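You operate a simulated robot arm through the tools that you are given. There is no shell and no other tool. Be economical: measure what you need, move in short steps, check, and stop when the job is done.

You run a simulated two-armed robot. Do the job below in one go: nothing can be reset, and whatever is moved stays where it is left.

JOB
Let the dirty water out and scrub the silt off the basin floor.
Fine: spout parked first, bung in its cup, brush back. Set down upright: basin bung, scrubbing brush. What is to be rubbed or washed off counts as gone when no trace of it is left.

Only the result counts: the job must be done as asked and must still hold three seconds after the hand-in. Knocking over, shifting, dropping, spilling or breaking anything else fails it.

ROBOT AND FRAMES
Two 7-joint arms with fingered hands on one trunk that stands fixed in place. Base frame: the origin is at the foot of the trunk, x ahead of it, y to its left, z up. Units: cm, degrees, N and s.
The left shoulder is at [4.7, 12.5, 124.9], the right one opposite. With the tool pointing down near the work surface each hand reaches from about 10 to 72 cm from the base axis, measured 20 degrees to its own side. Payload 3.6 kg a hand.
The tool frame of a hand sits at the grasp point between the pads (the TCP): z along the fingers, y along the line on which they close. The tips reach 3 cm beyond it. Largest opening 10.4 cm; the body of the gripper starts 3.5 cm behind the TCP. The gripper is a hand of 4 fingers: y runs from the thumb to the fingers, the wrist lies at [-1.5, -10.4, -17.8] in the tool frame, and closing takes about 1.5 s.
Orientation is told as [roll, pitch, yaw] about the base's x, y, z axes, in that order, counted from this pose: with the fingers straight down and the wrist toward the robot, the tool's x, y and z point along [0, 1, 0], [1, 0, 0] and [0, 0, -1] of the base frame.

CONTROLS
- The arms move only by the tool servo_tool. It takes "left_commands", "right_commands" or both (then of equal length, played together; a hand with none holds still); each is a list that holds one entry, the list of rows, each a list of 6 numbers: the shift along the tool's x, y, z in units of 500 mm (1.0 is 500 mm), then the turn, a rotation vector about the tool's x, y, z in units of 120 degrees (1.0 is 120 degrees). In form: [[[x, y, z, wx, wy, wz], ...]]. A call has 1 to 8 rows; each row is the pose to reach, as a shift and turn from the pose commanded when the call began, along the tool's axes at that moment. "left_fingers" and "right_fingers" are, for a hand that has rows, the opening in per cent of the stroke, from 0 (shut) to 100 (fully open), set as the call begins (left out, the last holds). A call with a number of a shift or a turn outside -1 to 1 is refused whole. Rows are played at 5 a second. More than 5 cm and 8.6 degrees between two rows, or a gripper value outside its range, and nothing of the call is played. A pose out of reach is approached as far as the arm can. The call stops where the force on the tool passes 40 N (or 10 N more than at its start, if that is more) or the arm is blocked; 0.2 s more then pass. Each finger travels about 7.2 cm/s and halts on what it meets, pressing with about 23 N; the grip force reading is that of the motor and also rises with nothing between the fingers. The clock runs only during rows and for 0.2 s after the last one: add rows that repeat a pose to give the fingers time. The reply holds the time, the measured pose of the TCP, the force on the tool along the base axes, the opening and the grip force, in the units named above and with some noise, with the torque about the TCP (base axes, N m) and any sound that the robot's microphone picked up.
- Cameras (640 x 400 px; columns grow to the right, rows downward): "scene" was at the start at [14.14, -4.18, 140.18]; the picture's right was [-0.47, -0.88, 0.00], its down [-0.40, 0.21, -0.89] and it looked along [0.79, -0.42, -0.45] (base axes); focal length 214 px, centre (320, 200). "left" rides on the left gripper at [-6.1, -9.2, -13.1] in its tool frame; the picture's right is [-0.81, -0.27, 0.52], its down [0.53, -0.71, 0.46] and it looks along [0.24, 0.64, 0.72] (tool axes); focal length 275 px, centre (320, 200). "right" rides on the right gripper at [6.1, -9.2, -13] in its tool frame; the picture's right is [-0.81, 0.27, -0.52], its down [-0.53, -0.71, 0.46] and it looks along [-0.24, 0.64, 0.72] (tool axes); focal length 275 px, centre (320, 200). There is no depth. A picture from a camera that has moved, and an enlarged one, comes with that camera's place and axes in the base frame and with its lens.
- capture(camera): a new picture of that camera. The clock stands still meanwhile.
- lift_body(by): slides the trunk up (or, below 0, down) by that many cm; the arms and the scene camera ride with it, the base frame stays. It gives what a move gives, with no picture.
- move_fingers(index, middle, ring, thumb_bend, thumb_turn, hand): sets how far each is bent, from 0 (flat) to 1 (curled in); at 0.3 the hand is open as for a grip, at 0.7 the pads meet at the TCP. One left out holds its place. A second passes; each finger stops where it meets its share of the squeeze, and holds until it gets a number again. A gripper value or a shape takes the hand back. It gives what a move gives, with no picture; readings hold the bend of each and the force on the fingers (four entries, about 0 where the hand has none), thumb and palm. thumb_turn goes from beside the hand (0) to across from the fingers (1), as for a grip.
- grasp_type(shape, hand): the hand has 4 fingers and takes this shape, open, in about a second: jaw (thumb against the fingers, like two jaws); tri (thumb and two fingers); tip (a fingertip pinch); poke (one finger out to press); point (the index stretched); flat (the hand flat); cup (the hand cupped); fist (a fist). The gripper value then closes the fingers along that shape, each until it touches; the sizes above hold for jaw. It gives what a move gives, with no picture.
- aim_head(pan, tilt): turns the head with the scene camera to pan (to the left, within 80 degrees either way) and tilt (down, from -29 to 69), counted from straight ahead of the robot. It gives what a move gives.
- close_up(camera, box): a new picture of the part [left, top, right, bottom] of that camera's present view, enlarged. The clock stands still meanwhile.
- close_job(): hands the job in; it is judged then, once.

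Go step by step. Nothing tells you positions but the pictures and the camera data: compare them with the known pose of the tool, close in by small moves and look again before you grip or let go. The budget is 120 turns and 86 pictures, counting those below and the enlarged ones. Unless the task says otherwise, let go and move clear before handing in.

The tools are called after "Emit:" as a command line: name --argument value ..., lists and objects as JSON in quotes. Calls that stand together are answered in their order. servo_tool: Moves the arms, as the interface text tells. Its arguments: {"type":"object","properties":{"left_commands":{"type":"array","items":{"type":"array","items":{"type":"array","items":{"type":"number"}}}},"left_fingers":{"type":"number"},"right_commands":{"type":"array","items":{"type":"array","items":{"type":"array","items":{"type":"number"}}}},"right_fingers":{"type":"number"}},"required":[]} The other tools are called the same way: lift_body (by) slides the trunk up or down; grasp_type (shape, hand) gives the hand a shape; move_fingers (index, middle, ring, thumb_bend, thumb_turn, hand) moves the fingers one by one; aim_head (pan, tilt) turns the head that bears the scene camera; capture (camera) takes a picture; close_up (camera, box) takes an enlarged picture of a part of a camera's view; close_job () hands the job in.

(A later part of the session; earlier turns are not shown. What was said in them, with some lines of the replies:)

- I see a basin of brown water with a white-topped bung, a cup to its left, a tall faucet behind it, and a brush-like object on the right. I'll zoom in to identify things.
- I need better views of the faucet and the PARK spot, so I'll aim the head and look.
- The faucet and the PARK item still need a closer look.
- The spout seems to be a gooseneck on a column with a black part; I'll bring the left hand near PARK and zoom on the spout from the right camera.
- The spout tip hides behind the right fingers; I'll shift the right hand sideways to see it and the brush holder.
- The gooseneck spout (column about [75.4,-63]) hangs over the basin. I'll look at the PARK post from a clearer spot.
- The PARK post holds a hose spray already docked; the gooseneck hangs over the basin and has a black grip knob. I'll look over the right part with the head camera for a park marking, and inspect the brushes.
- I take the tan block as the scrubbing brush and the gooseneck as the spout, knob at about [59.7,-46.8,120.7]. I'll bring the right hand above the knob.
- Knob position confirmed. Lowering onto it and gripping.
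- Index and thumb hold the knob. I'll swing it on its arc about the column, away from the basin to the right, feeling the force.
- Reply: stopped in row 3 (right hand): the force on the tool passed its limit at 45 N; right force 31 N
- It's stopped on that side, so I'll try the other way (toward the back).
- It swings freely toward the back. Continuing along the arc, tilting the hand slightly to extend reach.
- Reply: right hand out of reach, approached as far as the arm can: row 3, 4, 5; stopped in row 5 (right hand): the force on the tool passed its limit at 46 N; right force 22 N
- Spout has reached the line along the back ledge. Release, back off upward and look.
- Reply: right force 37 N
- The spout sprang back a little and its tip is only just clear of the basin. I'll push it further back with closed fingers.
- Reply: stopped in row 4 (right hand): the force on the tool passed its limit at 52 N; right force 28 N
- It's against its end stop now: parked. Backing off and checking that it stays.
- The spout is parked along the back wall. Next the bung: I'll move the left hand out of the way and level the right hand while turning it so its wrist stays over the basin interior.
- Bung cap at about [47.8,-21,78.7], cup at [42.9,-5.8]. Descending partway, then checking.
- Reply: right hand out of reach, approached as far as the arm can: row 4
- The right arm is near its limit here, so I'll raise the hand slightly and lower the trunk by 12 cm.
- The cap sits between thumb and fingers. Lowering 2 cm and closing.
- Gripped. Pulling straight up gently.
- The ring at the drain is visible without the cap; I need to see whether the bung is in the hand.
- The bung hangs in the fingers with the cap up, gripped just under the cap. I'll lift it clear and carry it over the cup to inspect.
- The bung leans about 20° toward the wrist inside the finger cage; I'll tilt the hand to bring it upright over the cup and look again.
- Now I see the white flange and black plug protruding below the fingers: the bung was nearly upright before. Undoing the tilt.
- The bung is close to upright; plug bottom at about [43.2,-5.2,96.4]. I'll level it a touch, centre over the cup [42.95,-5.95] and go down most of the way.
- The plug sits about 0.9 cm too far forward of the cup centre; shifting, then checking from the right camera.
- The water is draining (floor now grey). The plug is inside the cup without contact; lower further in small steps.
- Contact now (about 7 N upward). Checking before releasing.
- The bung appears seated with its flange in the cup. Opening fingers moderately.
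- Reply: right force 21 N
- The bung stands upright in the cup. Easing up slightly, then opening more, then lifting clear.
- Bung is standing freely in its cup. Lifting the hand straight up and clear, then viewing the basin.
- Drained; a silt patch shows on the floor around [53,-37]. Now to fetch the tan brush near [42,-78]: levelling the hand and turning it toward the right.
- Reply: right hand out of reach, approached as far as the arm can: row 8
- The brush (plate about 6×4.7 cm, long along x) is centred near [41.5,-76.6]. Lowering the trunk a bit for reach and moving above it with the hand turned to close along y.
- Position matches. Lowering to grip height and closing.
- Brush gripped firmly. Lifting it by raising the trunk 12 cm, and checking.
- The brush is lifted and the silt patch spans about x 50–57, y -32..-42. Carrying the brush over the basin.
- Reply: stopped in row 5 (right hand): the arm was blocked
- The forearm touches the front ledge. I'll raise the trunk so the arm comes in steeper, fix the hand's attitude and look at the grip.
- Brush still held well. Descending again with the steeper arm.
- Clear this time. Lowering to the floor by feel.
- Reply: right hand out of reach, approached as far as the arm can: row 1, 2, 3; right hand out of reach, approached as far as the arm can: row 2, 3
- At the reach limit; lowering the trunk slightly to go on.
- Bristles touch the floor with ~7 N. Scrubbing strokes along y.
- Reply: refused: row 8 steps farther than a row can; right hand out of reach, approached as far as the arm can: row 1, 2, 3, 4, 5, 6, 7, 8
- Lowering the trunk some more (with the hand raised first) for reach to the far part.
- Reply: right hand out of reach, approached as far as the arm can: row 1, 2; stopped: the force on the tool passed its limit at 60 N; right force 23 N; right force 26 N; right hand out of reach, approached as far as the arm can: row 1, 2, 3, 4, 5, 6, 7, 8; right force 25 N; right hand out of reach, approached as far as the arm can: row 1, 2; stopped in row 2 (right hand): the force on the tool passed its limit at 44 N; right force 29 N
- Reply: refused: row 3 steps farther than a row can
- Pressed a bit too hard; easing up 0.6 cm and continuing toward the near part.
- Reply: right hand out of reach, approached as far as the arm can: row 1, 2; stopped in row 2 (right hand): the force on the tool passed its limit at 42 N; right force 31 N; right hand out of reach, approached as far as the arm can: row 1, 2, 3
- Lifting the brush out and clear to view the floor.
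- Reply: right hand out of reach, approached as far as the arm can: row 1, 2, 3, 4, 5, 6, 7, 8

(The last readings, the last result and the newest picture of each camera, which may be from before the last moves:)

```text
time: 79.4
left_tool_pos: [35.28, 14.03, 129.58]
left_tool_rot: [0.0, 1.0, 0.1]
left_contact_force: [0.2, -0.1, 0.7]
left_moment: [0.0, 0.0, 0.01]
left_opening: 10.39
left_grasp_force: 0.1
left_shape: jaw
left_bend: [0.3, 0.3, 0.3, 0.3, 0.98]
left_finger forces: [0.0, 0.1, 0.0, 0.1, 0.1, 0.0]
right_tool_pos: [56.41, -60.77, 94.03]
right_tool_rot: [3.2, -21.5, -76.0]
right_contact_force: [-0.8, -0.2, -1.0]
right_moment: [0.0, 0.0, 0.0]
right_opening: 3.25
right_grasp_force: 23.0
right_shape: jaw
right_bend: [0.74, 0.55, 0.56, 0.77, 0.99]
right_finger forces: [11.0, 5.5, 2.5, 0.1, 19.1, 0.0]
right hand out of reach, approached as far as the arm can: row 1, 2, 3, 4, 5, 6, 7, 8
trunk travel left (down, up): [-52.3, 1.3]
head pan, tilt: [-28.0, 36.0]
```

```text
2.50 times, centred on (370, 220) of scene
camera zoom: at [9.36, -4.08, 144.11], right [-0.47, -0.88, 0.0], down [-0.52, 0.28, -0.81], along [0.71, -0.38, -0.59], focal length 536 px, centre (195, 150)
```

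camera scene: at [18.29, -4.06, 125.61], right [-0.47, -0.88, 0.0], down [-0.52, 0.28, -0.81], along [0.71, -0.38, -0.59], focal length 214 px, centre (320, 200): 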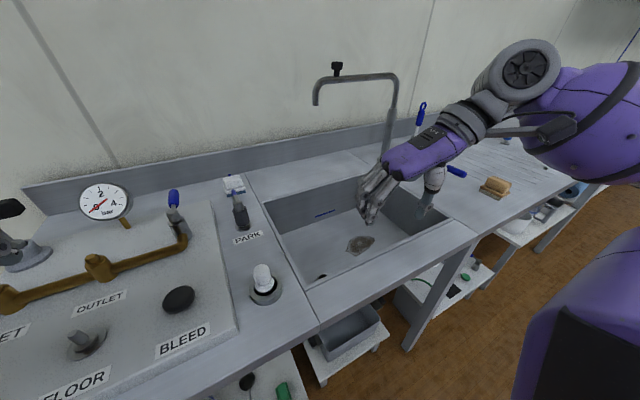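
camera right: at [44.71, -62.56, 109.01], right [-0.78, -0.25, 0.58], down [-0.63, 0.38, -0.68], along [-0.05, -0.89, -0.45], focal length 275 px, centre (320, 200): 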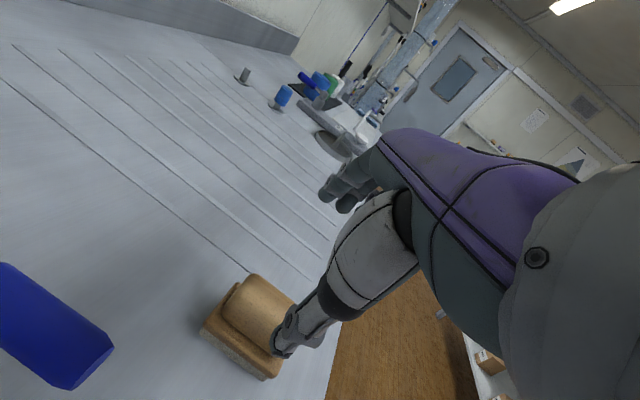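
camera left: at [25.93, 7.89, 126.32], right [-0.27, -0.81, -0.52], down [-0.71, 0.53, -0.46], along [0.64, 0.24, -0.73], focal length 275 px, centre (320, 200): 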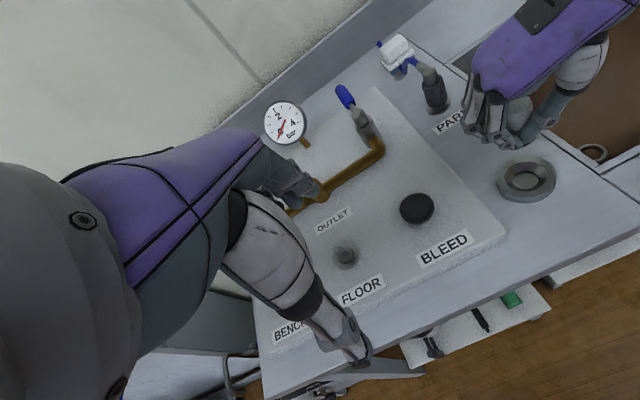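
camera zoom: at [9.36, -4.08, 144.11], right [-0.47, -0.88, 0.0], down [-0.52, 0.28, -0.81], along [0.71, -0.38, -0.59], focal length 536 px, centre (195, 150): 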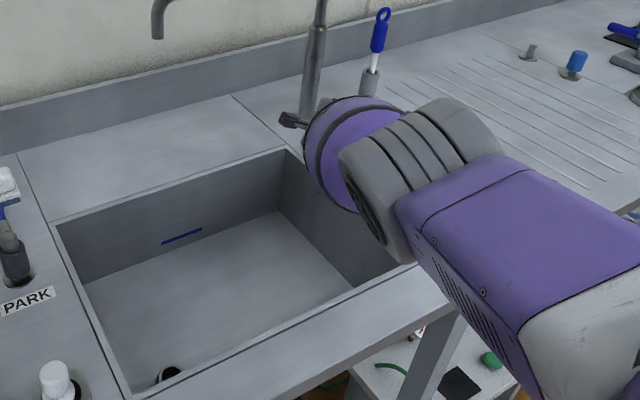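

The floor looks clean. The hand ended off its commanded place near the tap, so I'll check carefully before moving on.

Emit:
servo_tool --right_commands '[[[0, 0.014, -0.037, 0, 0, 0], [0, 0.028, -0.074, 0, 0, 0]]]'

Emit:
capture --camera "right"

```text
time: 80.0
left_tool_pos: [35.41, 14.03, 129.52]
left_tool_rot: [0.0, 0.9, 0.0]
left_contact_force: [0.4, -0.2, -0.6]
left_moment: [-0.02, 0.0, 0.01]
left_opening: 10.37
left_grasp_force: 0.0
left_shape: jaw
left_bend: [0.3, 0.3, 0.3, 0.3, 0.98]
left_finger forces: [0.1, 0.1, 0.0, 0.1, 0.0, 0.1]
right_tool_pos: [57.62, -61.41, 97.53]
right_tool_rot: [3.2, -21.5, -76.1]
right_contact_force: [0.7, 0.7, -1.3]
right_moment: [0.0, 0.0, 0.01]
right_opening: 3.22
right_grasp_force: 23.1
right_shape: jaw
right_bend: [0.74, 0.55, 0.56, 0.77, 0.99]
right_finger forces: [10.9, 5.5, 2.6, 0.0, 19.1, 0.0]
right hand out of reach, approached as far as the arm can: row 1, 2
trunk travel left (down, up): [-52.3, 1.3]
head pan, tilt: [-28.0, 36.0]
```

```text
11 pictures are left
camera right: at [59.56, -47.06, 106.58], right [-0.79, -0.28, 0.54], down [-0.61, 0.35, -0.71], along [0.01, -0.89, -0.45], focal length 275 px, centre (320, 200)
```

right: 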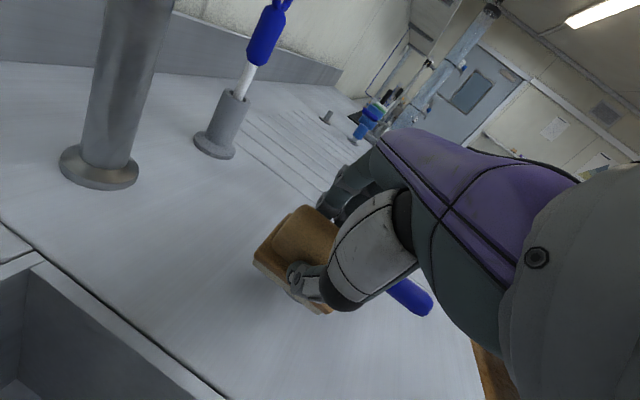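

The brush is right next to the tap but clear. Moving up and toward the robot.

Emit:
servo_tool --right_commands '[[[0, 0.02, -0.06, 0, 0, 0], [-0.05, 0.02, -0.1, 0, 0, 0], [-0.12, 0.01, -0.11, 0, 0, 0], [-0.2, 0, -0.12, 0, 0, 0], [-0.28, -0.02, -0.12, 0, 0, 0]]]'

```text
time: 81.2
left_tool_pos: [35.13, 13.97, 129.7]
left_tool_rot: [0.1, 0.9, 0.0]
left_contact_force: [0.0, 0.4, -0.4]
left_moment: [-0.01, -0.02, 0.0]
left_opening: 10.39
left_grasp_force: 0.1
left_shape: jaw
left_bend: [0.3, 0.3, 0.3, 0.3, 0.98]
left_finger forces: [0.0, 0.0, 0.0, 0.0, 0.1, 0.1]
right_tool_pos: [53.34, -69.05, 99.25]
right_tool_rot: [3.8, -22.0, -76.2]
right_contact_force: [10.0, 1.1, 28.7]
right_moment: [0.38, -0.4, -0.07]
right_opening: 3.64
right_grasp_force: 23.6
right_shape: jaw
right_bend: [0.73, 0.54, 0.58, 0.85, 0.9]
right_finger forces: [22.6, 12.4, 0.0, 0.1, 48.1, 0.0]
right hand out of reach, approached as far as the arm can: row 1, 2, 3, 4, 5
trunk travel left (down, up): [-52.3, 1.3]
head pan, tilt: [-28.0, 36.0]
```

The brush is pressing on the tap; raising at once.

Emit:
lift_body --by 1.3

Emit:
servo_tool --right_commands '[[[0, 0.034, -0.09, 0, 0, 0], [0, 0.069, -0.18, 0, 0, 0], [0, 0.104, -0.27, 0, 0, 0]]]'

```text
time: 81.8
left_tool_pos: [35.21, 14.08, 130.7]
left_tool_rot: [0.0, 1.2, 0.1]
left_contact_force: [-0.6, -0.1, -0.4]
left_moment: [0.03, 0.03, -0.05]
left_opening: 10.38
left_grasp_force: 0.1
left_shape: jaw
left_bend: [0.3, 0.3, 0.3, 0.3, 0.98]
left_finger forces: [0.0, 0.1, 0.0, 0.0, 0.1, 0.0]
right_tool_pos: [53.36, -68.69, 101.55]
right_tool_rot: [5.3, -21.8, -77.1]
right_contact_force: [-0.7, -0.4, -1.3]
right_moment: [0.0, 0.03, -0.01]
right_opening: 3.23
right_grasp_force: 23.1
right_shape: jaw
right_bend: [0.74, 0.55, 0.56, 0.78, 0.98]
right_finger forces: [10.9, 7.4, 2.7, 0.0, 19.1, 0.0]
trunk travel left (down, up): [-53.6, 0.0]
head pan, tilt: [-28.0, 36.0]
```

```text
time: 82.6
left_tool_pos: [35.3, 14.08, 130.83]
left_tool_rot: [0.1, 0.8, 0.0]
left_contact_force: [-0.3, 0.0, 0.8]
left_moment: [-0.01, 0.0, -0.01]
left_opening: 10.38
left_grasp_force: 0.0
left_shape: jaw
left_bend: [0.3, 0.3, 0.3, 0.3, 0.98]
left_finger forces: [0.1, 0.0, 0.1, 0.1, 0.1, 0.0]
right_tool_pos: [55.02, -70.27, 116.14]
right_tool_rot: [5.6, -22.0, -76.9]
right_contact_force: [0.3, 0.2, -0.5]
right_moment: [0.01, 0.03, -0.01]
right_opening: 3.21
right_grasp_force: 23.2
right_shape: jaw
right_bend: [0.74, 0.55, 0.56, 0.78, 0.98]
right_finger forces: [11.0, 6.9, 2.8, 0.1, 19.1, 0.1]
right hand out of reach, approached as far as the arm can: row 1, 2, 3
trunk travel left (down, up): [-53.6, 0.0]
head pan, tilt: [-28.0, 36.0]
```

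Clear now at z 116. Checking the tap and basin.

Emit:
close_up --camera "scene" --box '[270, 130, 510, 280]'

```text
2.67 times, centred on (390, 205) of scene
camera zoom: at [7.71, -3.93, 145.27], right [-0.47, -0.88, 0.0], down [-0.52, 0.28, -0.81], along [0.71, -0.38, -0.59], focal length 572 px, centre (133, 187)
```

zoom: 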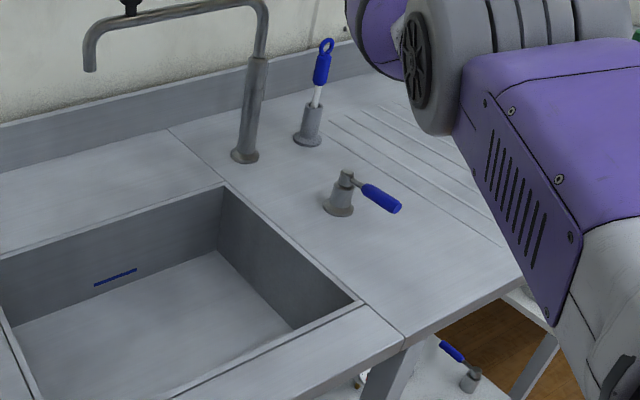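

Tap and floor look unchanged/clean. Bringing the hand in toward the robot at this height.

Emit:
servo_tool --right_commands '[[[-0.09, -0.021, -0.008, 0, 0, 0], [-0.18, -0.042, -0.016, 0, 0, 0], [-0.27, -0.063, -0.025, 0, 0, 0], [-0.36, -0.084, -0.033, 0, 0, 0]]]'

```text
time: 83.6
left_tool_pos: [35.16, 13.85, 130.91]
left_tool_rot: [0.0, 0.9, 0.0]
left_contact_force: [-0.9, -0.7, 0.4]
left_moment: [0.05, -0.02, 0.01]
left_opening: 10.36
left_grasp_force: 0.0
left_shape: jaw
left_bend: [0.3, 0.3, 0.3, 0.3, 0.98]
left_finger forces: [0.1, 0.0, 0.0, 0.0, 0.0, 0.0]
right_tool_pos: [45.02, -80.89, 113.88]
right_tool_rot: [5.7, -21.9, -77.0]
right_contact_force: [-0.9, -1.2, -2.2]
right_moment: [0.03, -0.03, 0.0]
right_opening: 3.24
right_grasp_force: 22.8
right_shape: jaw
right_bend: [0.74, 0.55, 0.56, 0.78, 0.98]
right_finger forces: [10.9, 6.7, 2.7, 0.0, 19.3, 0.0]
right hand out of reach, approached as far as the arm can: row 1, 2, 3, 4
trunk travel left (down, up): [-53.6, 0.0]
head pan, tilt: [-28.0, 36.0]
```

Emit:
servo_tool --right_commands '[[[0.018, -0.0675, -0.0265, 0, 0, 0], [0.036, -0.135, -0.053, 0, 0, 0], [0.054, -0.2025, -0.08, 0, 0, 0], [0.072, -0.27, -0.106, 0, 0, 0]]]'

```text
time: 84.6
left_tool_pos: [35.35, 14.04, 130.81]
left_tool_rot: [0.1, 1.1, 0.0]
left_contact_force: [0.2, 0.9, -0.1]
left_moment: [0.03, -0.01, 0.01]
left_opening: 10.41
left_grasp_force: 0.0
left_shape: jaw
left_bend: [0.3, 0.3, 0.3, 0.3, 0.98]
left_finger forces: [0.0, 0.0, 0.0, 0.0, 0.0, 0.0]
right_tool_pos: [52.98, -72.76, 113.18]
right_tool_rot: [5.6, -22.2, -77.0]
right_contact_force: [0.3, -0.1, -1.5]
right_moment: [0.02, 0.03, -0.01]
right_opening: 3.23
right_grasp_force: 23.2
right_shape: jaw
right_bend: [0.74, 0.55, 0.56, 0.78, 0.98]
right_finger forces: [11.0, 6.4, 2.7, 0.0, 19.2, 0.0]
right hand out of reach, approached as far as the arm can: row 1, 2, 3, 4
trunk travel left (down, up): [-53.6, 0.0]
head pan, tilt: [-28.0, 36.0]
```

Emit:
servo_tool --right_commands '[[[-0.061, -0.062, -0.0245, 0, 0, 0], [-0.122, -0.124, -0.049, 0, 0, 0], [-0.182, -0.186, -0.0735, 0, 0, 0], [-0.243, -0.248, -0.098, 0, 0, 0]]]'

```text
time: 85.6
left_tool_pos: [35.26, 13.96, 130.86]
left_tool_rot: [0.0, 0.9, 0.0]
left_contact_force: [0.3, 0.2, 0.8]
left_moment: [0.01, -0.03, 0.02]
left_opening: 10.4
left_grasp_force: 0.0
left_shape: jaw
left_bend: [0.3, 0.3, 0.3, 0.3, 0.98]
left_finger forces: [0.0, 0.0, 0.0, 0.0, 0.0, 0.0]
right_tool_pos: [51.33, -74.04, 109.68]
right_tool_rot: [5.8, -22.0, -77.0]
right_contact_force: [-0.2, 0.4, -0.7]
right_moment: [-0.01, -0.01, -0.01]
right_opening: 3.2
right_grasp_force: 22.9
right_shape: jaw
right_bend: [0.74, 0.55, 0.56, 0.78, 0.98]
right_finger forces: [10.9, 6.3, 2.7, 0.1, 19.2, 0.0]
right hand out of reach, approached as far as the arm can: row 1, 2, 3, 4
trunk travel left (down, up): [-53.6, 0.0]
head pan, tilt: [-28.0, 36.0]
```

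The commanded pose is far outside reach; I'll pull it back toward the shoulder until the arm actually follows.

Emit:
servo_tool --right_commands '[[[-0.046, -0.074, -0.035, 0, 0, 0], [-0.092, -0.147, -0.07, 0, 0, 0], [-0.137, -0.221, -0.106, 0, 0, 0], [-0.183, -0.294, -0.141, 0, 0, 0], [-0.229, -0.368, -0.176, 0, 0, 0], [-0.275, -0.442, -0.211, 0, 0, 0], [-0.32, -0.515, -0.246, 0, 0, 0]]]'

```text
time: 87.2
left_tool_pos: [35.53, 14.32, 130.68]
left_tool_rot: [-0.1, 1.0, 0.0]
left_contact_force: [1.3, 1.1, 0.1]
left_moment: [-0.05, -0.02, 0.0]
left_opening: 10.39
left_grasp_force: 0.0
left_shape: jaw
left_bend: [0.3, 0.3, 0.3, 0.3, 0.98]
left_finger forces: [0.0, 0.0, 0.1, 0.1, 0.0, 0.0]
right_tool_pos: [55.94, -66.29, 104.26]
right_tool_rot: [5.5, -22.1, -77.1]
right_contact_force: [-0.2, 0.0, -1.6]
right_moment: [0.07, -0.04, 0.06]
right_opening: 3.23
right_grasp_force: 23.0
right_shape: jaw
right_bend: [0.74, 0.55, 0.56, 0.78, 0.98]
right_finger forces: [11.0, 6.2, 2.9, 0.0, 19.4, 0.0]
right hand out of reach, approached as far as the arm can: row 1, 2, 3, 4, 5, 6, 7
trunk travel left (down, up): [-53.6, 0.0]
head pan, tilt: [-28.0, 36.0]
```

The arm is locked straight and my command drifted behind it; I'll retrace the commands exactly to bring the commanded pose back near the hand.

Emit:
servo_tool --right_commands '[[[0.046, 0.074, 0.035, 0, 0, 0], [0.092, 0.147, 0.07, 0, 0, 0], [0.137, 0.221, 0.106, 0, 0, 0], [0.183, 0.294, 0.141, 0, 0, 0], [0.229, 0.368, 0.176, 0, 0, 0], [0.275, 0.442, 0.211, 0, 0, 0], [0.32, 0.515, 0.246, 0, 0, 0]]]'

Emit:
servo_tool --right_commands '[[[0.061, 0.062, 0.0245, 0, 0, 0], [0.122, 0.124, 0.049, 0, 0, 0], [0.182, 0.186, 0.0735, 0, 0, 0], [0.243, 0.248, 0.098, 0, 0, 0], [0.225, 0.315, 0.125, 0, 0, 0], [0.207, 0.383, 0.151, 0, 0, 0], [0.189, 0.45, 0.178, 0, 0, 0], [0.171, 0.518, 0.204, 0, 0, 0]]]'

Emit:
servo_tool --right_commands '[[[0.09, 0.021, 0.008, 0, 0, 0], [0.18, 0.042, 0.016, 0, 0, 0], [0.27, 0.063, 0.025, 0, 0, 0], [0.36, 0.084, 0.033, 0, 0, 0]]]'

```text
time: 88.8
left_tool_pos: [35.33, 13.94, 130.77]
left_tool_rot: [0.0, 0.9, 0.1]
left_contact_force: [-0.2, -0.2, 0.7]
left_moment: [0.02, -0.06, 0.0]
left_opening: 10.36
left_grasp_force: 0.0
left_shape: jaw
left_bend: [0.3, 0.3, 0.3, 0.3, 0.98]
left_finger forces: [0.1, 0.0, 0.0, 0.0, 0.1, 0.1]
right_tool_pos: [54.79, -69.26, 107.08]
right_tool_rot: [5.7, -22.0, -76.9]
right_contact_force: [0.2, 1.2, 0.4]
right_moment: [0.03, 0.0, -0.01]
right_opening: 3.23
right_grasp_force: 23.0
right_shape: jaw
right_bend: [0.74, 0.56, 0.56, 0.78, 0.98]
right_finger forces: [11.0, 6.0, 2.7, 0.0, 19.1, 0.0]
right hand out of reach, approached as far as the arm can: row 1, 2, 3, 4, 5, 6, 7
trunk travel left (down, up): [-53.6, 0.0]
head pan, tilt: [-28.0, 36.0]
```

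```text
time: 90.6
left_tool_pos: [35.09, 13.68, 131.01]
left_tool_rot: [0.2, 0.6, -0.1]
left_contact_force: [-0.7, 0.2, 0.3]
left_moment: [0.06, -0.02, 0.03]
left_opening: 10.38
left_grasp_force: 0.1
left_shape: jaw
left_bend: [0.3, 0.3, 0.3, 0.3, 0.98]
left_finger forces: [0.0, 0.0, 0.0, 0.0, 0.1, 0.0]
right_tool_pos: [50.11, -76.23, 112.43]
right_tool_rot: [5.8, -22.1, -76.9]
right_contact_force: [-1.0, 0.2, -1.3]
right_moment: [0.02, -0.05, 0.01]
right_opening: 3.2
right_grasp_force: 23.1
right_shape: jaw
right_bend: [0.74, 0.56, 0.56, 0.77, 0.98]
right_finger forces: [10.8, 5.6, 2.8, 0.0, 19.1, 0.0]
right hand out of reach, approached as far as the arm can: row 1, 2, 3, 4, 5, 6, 7, 8
trunk travel left (down, up): [-53.6, 0.0]
head pan, tilt: [-28.0, 36.0]
```

```text
time: 91.6
left_tool_pos: [35.32, 14.06, 130.74]
left_tool_rot: [0.0, 0.9, 0.0]
left_contact_force: [0.2, -0.3, -0.1]
left_moment: [-0.01, 0.04, 0.0]
left_opening: 10.39
left_grasp_force: 0.1
left_shape: jaw
left_bend: [0.3, 0.3, 0.3, 0.3, 0.98]
left_finger forces: [0.0, 0.0, 0.1, 0.1, 0.0, 0.0]
right_tool_pos: [57.24, -67.52, 113.88]
right_tool_rot: [5.6, -22.1, -77.0]
right_contact_force: [0.2, 0.7, -1.5]
right_moment: [-0.02, 0.0, -0.01]
right_opening: 3.22
right_grasp_force: 22.5
right_shape: jaw
right_bend: [0.74, 0.56, 0.56, 0.77, 0.98]
right_finger forces: [10.8, 5.7, 2.9, 0.0, 19.2, 0.0]
right hand out of reach, approached as far as the arm can: row 1, 2, 3, 4
trunk travel left (down, up): [-53.6, 0.0]
head pan, tilt: [-28.0, 36.0]
```

Tangential moves do work, and the brush's home happens to lie on the arm's full-stretch sphere. Moving sideways first, past the tap, while levelling the roll.

Emit:
servo_tool --right_commands '[[[-0.0745, 0.048, 0.019, 0, -0.012, 0], [-0.149, 0.096, 0.038, 0, -0.024, 0], [-0.224, 0.144, 0.058, 0, -0.036, 0], [-0.298, 0.192, 0.077, 0, -0.046, 0], [-0.298, 0.192, 0.077, 0, -0.046, 0]]]'

```text
time: 92.8
left_tool_pos: [35.42, 13.93, 130.85]
left_tool_rot: [0.0, 1.0, 0.0]
left_contact_force: [0.8, -0.4, -0.3]
left_moment: [-0.02, -0.02, 0.02]
left_opening: 10.39
left_grasp_force: 0.1
left_shape: jaw
left_bend: [0.3, 0.3, 0.3, 0.3, 0.98]
left_finger forces: [0.0, 0.0, 0.0, 0.0, 0.0, 0.1]
right_tool_pos: [44.18, -80.53, 112.41]
right_tool_rot: [0.1, -22.0, -76.8]
right_contact_force: [0.6, -0.4, -1.4]
right_moment: [-0.01, 0.0, 0.0]
right_opening: 3.2
right_grasp_force: 23.1
right_shape: jaw
right_bend: [0.74, 0.56, 0.56, 0.77, 0.98]
right_finger forces: [10.8, 5.4, 2.7, 0.0, 19.2, 0.1]
right hand out of reach, approached as far as the arm can: row 3, 4, 5
trunk travel left (down, up): [-53.6, 0.0]
head pan, tilt: [-28.0, 36.0]
```

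Emit:
servo_tool --right_commands '[[[-0.007, -0.047, 0.056, 0.004, 0, 0], [-0.014, -0.094, 0.112, 0.008, 0, 0], [-0.021, -0.141, 0.168, 0.0125, 0, 0], [-0.028, -0.188, 0.224, 0.0125, 0, 0]]]'

Emit:
capture --camera "scene"

```text
time: 93.8
left_tool_pos: [35.45, 13.95, 130.75]
left_tool_rot: [0.0, 1.0, 0.1]
left_contact_force: [1.2, 0.4, 0.1]
left_moment: [-0.02, 0.03, -0.02]
left_opening: 10.39
left_grasp_force: 0.1
left_shape: jaw
left_bend: [0.3, 0.3, 0.3, 0.3, 0.98]
left_finger forces: [0.0, 0.0, 0.0, 0.0, 0.0, 0.0]
right_tool_pos: [42.52, -77.27, 97.96]
right_tool_rot: [0.0, -20.5, -77.1]
right_contact_force: [-0.4, 0.4, -1.3]
right_moment: [0.03, 0.01, -0.04]
right_opening: 3.2
right_grasp_force: 23.5
right_shape: jaw
right_bend: [0.74, 0.56, 0.56, 0.77, 0.98]
right_finger forces: [10.8, 5.6, 2.5, 0.0, 19.2, 0.1]
right hand out of reach, approached as far as the arm can: row 1, 2, 3, 4
trunk travel left (down, up): [-53.6, 0.0]
head pan, tilt: [-28.0, 36.0]
```

```text
9 pictures are left
camera scene: at [7.81, -4.02, 145.25], right [-0.47, -0.88, 0.0], down [-0.52, 0.28, -0.81], along [0.71, -0.38, -0.59], focal length 214 px, centre (320, 200)
```

scene: 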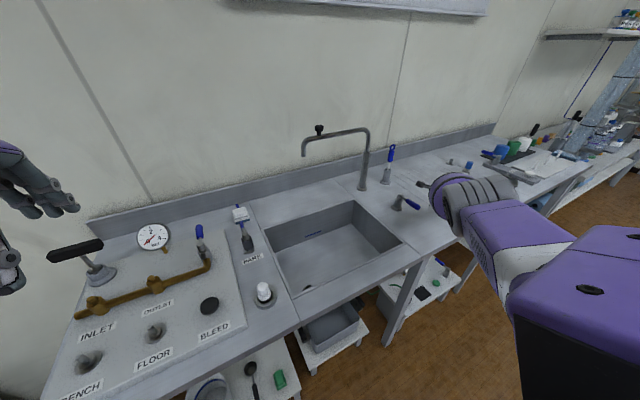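

Before setting the brush down I verify the basin floor is fully clean.

Emit:
close_up --camera "scene" --box '[260, 195, 410, 300]'

Emit:
close_up --camera "right" --box '[180, 170, 400, 390]'

```text
3.81 times, centred on (335, 248) of scene
camera zoom: at [7.81, -4.02, 145.25], right [-0.47, -0.88, 0.0], down [-0.52, 0.28, -0.81], along [0.71, -0.38, -0.59], focal length 817 px, centre (263, 19)
```

zoom: 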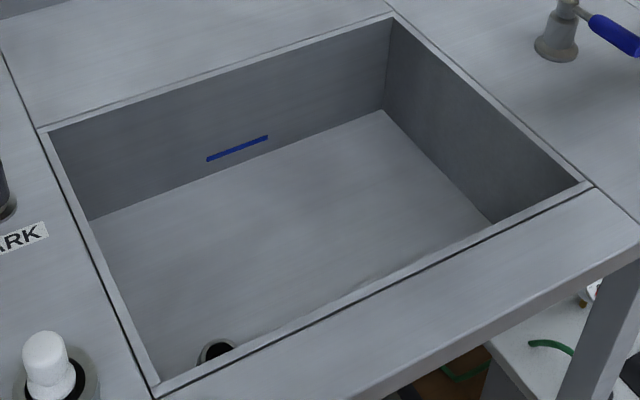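

```text
1.82 times, centred on (290, 280) of right
camera zoom: at [45.43, -63.04, 106.96], right [-0.77, -0.26, 0.58], down [-0.63, 0.38, -0.68], along [-0.04, -0.89, -0.45], focal length 500 px, centre (374, 54)
```

zoom: 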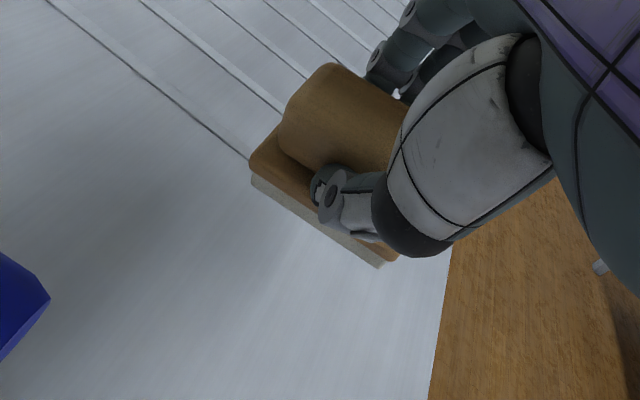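

The floor is spotless. The brush sits in the hand as when picked up; lowering it back to its place.

Emit:
servo_tool --right_commands '[[[-0.0025, -0.015, 0.022, 0, 0, 0], [-0.005, -0.03, 0.044, 0, 0, 0], [-0.008, -0.0475, 0.07, 0, 0, 0]]]'

```text
time: 94.6
left_tool_pos: [35.19, 14.12, 130.83]
left_tool_rot: [-0.1, 0.8, 0.0]
left_contact_force: [0.3, 0.4, 0.3]
left_moment: [-0.02, 0.02, -0.02]
left_opening: 10.38
left_grasp_force: 0.1
left_shape: jaw
left_bend: [0.3, 0.3, 0.3, 0.3, 0.98]
left_finger forces: [0.1, 0.1, 0.0, 0.0, 0.0, 0.1]
right_tool_pos: [41.32, -76.15, 94.16]
right_tool_rot: [0.2, -20.7, -77.0]
right_contact_force: [-1.4, -1.1, 2.2]
right_moment: [-0.06, -0.04, -0.06]
right_opening: 3.21
right_grasp_force: 22.7
right_shape: jaw
right_bend: [0.74, 0.55, 0.56, 0.78, 0.98]
right_finger forces: [12.2, 6.0, 2.3, 0.1, 18.5, 0.1]
right hand out of reach, approached as far as the arm can: row 3
trunk travel left (down, up): [-53.6, 0.0]
head pan, tilt: [-28.0, 36.0]
```

Emit:
servo_tool --right_commands '[[[0, -0.003, 0.008, 0, 0, 0], [0, -0.003, 0.008, 0, 0, 0]]]'

Emit:
close_up --camera "right" --box '[180, 170, 400, 390]'

```text
time: 95.2
left_tool_pos: [35.14, 14.03, 130.96]
left_tool_rot: [0.0, 0.9, 0.1]
left_contact_force: [-0.3, -0.2, -0.1]
left_moment: [-0.03, 0.0, -0.03]
left_opening: 10.36
left_grasp_force: 0.1
left_shape: jaw
left_bend: [0.3, 0.3, 0.3, 0.3, 0.98]
left_finger forces: [0.0, 0.1, 0.0, 0.1, 0.1, 0.1]
right_tool_pos: [41.32, -76.2, 93.92]
right_tool_rot: [0.2, -20.7, -77.1]
right_contact_force: [-2.8, -2.1, 9.9]
right_moment: [-0.17, -0.12, -0.06]
right_opening: 3.28
right_grasp_force: 22.7
right_shape: jaw
right_bend: [0.74, 0.55, 0.57, 0.78, 0.99]
right_finger forces: [13.7, 6.9, 1.8, 0.0, 17.5, 0.0]
trunk travel left (down, up): [-53.6, 0.0]
head pan, tilt: [-28.0, 36.0]
```

```text
1.82 times, centred on (290, 280) of right
camera zoom: at [44.18, -61.99, 102.87], right [-0.77, -0.26, 0.58], down [-0.63, 0.37, -0.68], along [-0.04, -0.89, -0.45], focal length 500 px, centre (374, 54)
```

zoom: 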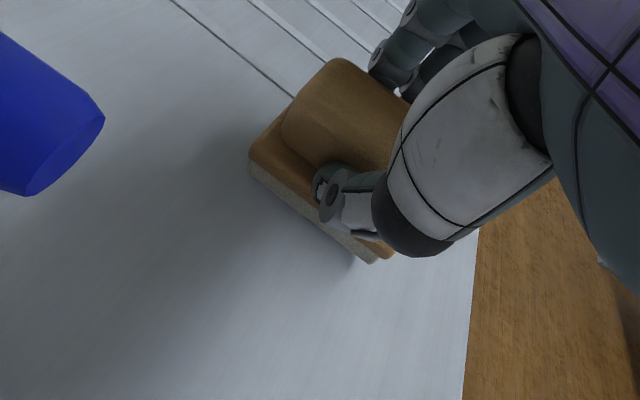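

Brush rests on the bench at its place. Releasing.

Emit:
servo_tool --right_commands '[[[0, 0, 0, 0, 0, 0], [0, 0, 0, 0, 0, 0], [0, 0, 0, 0, 0, 0], [0, 0, 0, 0, 0, 0], [0, 0, 0, 0, 0, 0], [0, 0, 0, 0, 0, 0]]]' --right_fingers 100

Emit:
servo_tool --right_commands '[[[0, 0.007, -0.0187, 0, 0, 0], [0, 0.014, -0.0375, 0, 0, 0], [0, 0.028, -0.075, 0, 0, 0], [0, 0.056, -0.15, 0, 0, 0]]]'

Emit:
close_up --camera "right" --box '[180, 170, 400, 390]'

```text
time: 96.6
left_tool_pos: [35.29, 13.93, 130.94]
left_tool_rot: [-0.1, 0.9, 0.0]
left_contact_force: [0.2, 0.4, 0.8]
left_moment: [0.01, 0.0, -0.03]
left_opening: 10.4
left_grasp_force: 0.0
left_shape: jaw
left_bend: [0.3, 0.3, 0.3, 0.3, 0.98]
left_finger forces: [0.0, 0.0, 0.0, 0.0, 0.1, 0.0]
right_tool_pos: [41.28, -76.07, 93.62]
right_tool_rot: [0.2, -20.7, -77.0]
right_contact_force: [0.3, -0.6, -0.5]
right_moment: [-0.01, -0.02, -0.01]
right_opening: 10.37
right_grasp_force: 0.1
right_shape: jaw
right_bend: [0.3, 0.3, 0.3, 0.3, 0.98]
right_finger forces: [0.0, 0.1, 0.0, 0.1, 0.0, 0.1]
trunk travel left (down, up): [-53.6, 0.0]
head pan, tilt: [-28.0, 36.0]
```

```text
time: 97.6
left_tool_pos: [35.22, 14.0, 130.85]
left_tool_rot: [-0.1, 0.9, 0.0]
left_contact_force: [1.0, 0.5, -0.3]
left_moment: [0.03, 0.01, -0.01]
left_opening: 10.36
left_grasp_force: 0.0
left_shape: jaw
left_bend: [0.3, 0.3, 0.3, 0.3, 0.98]
left_finger forces: [0.0, 0.1, 0.0, 0.1, 0.1, 0.1]
right_tool_pos: [41.48, -76.21, 101.36]
right_tool_rot: [0.0, -20.6, -76.9]
right_contact_force: [-0.5, -0.3, -0.4]
right_moment: [0.03, 0.0, 0.04]
right_opening: 10.39
right_grasp_force: 0.2
right_shape: jaw
right_bend: [0.3, 0.3, 0.3, 0.3, 0.98]
right_finger forces: [0.0, 0.0, 0.0, 0.0, 0.1, 0.0]
trunk travel left (down, up): [-53.6, 0.0]
head pan, tilt: [-28.0, 36.0]
```

```text
1.82 times, centred on (290, 280) of right
camera zoom: at [44.31, -62.05, 110.48], right [-0.77, -0.26, 0.58], down [-0.63, 0.37, -0.68], along [-0.04, -0.89, -0.45], focal length 500 px, centre (374, 54)
```

zoom: 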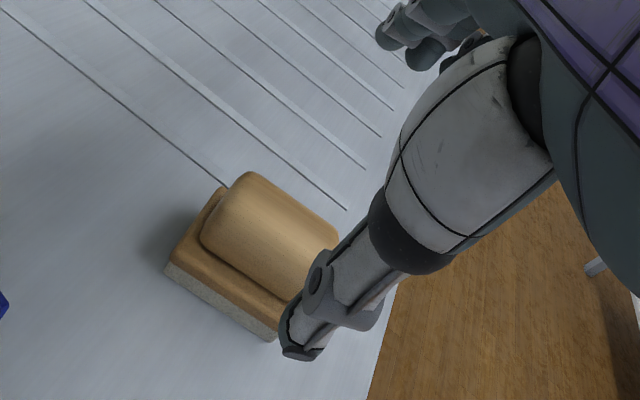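

The brush stands upright at its place. Moving the hand further clear and taking one last look.

Emit:
servo_tool --right_commands '[[[0, 0.028, -0.075, 0, 0, 0], [0, 0.056, -0.15, 0, 0, 0], [0, 0.056, -0.15, 0, 0, 0]]]'

Emit:
capture --camera "scene"

```text
time: 98.4
left_tool_pos: [35.29, 14.04, 130.72]
left_tool_rot: [0.0, 0.9, 0.0]
left_contact_force: [0.0, 0.2, 0.0]
left_moment: [-0.02, 0.01, -0.02]
left_opening: 10.39
left_grasp_force: 0.1
left_shape: jaw
left_bend: [0.3, 0.3, 0.3, 0.3, 0.98]
left_finger forces: [0.1, 0.0, 0.0, 0.0, 0.0, 0.0]
right_tool_pos: [41.51, -76.46, 109.5]
right_tool_rot: [0.1, -20.4, -77.1]
right_contact_force: [0.4, 0.8, 0.1]
right_moment: [0.0, -0.01, 0.01]
right_opening: 10.37
right_grasp_force: 0.0
right_shape: jaw
right_bend: [0.3, 0.3, 0.3, 0.3, 0.98]
right_finger forces: [0.1, 0.0, 0.0, 0.1, 0.0, 0.0]
trunk travel left (down, up): [-53.6, 0.0]
head pan, tilt: [-28.0, 36.0]
```

```text
4 pictures are left
camera scene: at [7.79, -4.01, 145.26], right [-0.47, -0.88, 0.0], down [-0.52, 0.28, -0.81], along [0.71, -0.38, -0.59], focal length 214 px, centre (320, 200)
```

scene: 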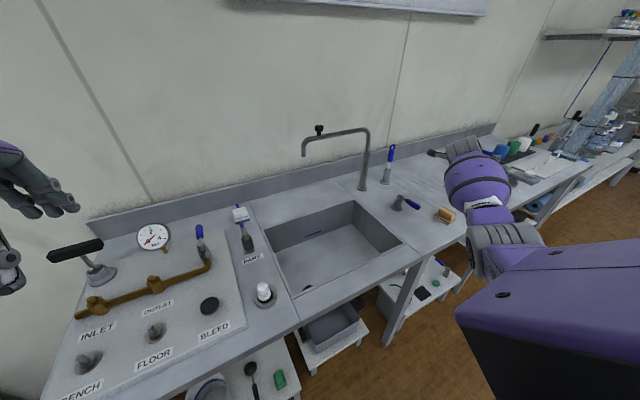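

Everything looks in order: the spout is along the back wall, the bung is upright in its cup, the basin is drained and clean, and the brush is back on the drainboard. Handing in.

Emit:
close_job

```text
The job is handed in.
```

The job is handed in: the water is drained and I could see no silt left on the basin floor, though the brush sits about 2 cm from where I found it.

- **Spout:** I swung the gooseneck against its end stop along the back wall before pulling the bung. The only "PARK" label marks the hose spray, which was already docked, so taking this as the parked position is my reading.
- **Bung:** It stands upright in its cup.
- **Brush:** I took the tan block brush to be the scrubbing brush. It stands upright on the drainboard.
- **Tap contact:** While carrying the brush away, it pressed on the tap beside the basin with about 29 N. The tap and its lever looked unchanged afterwards.
- **Bench contact:** The forearm also touched the basin's front ledge once.
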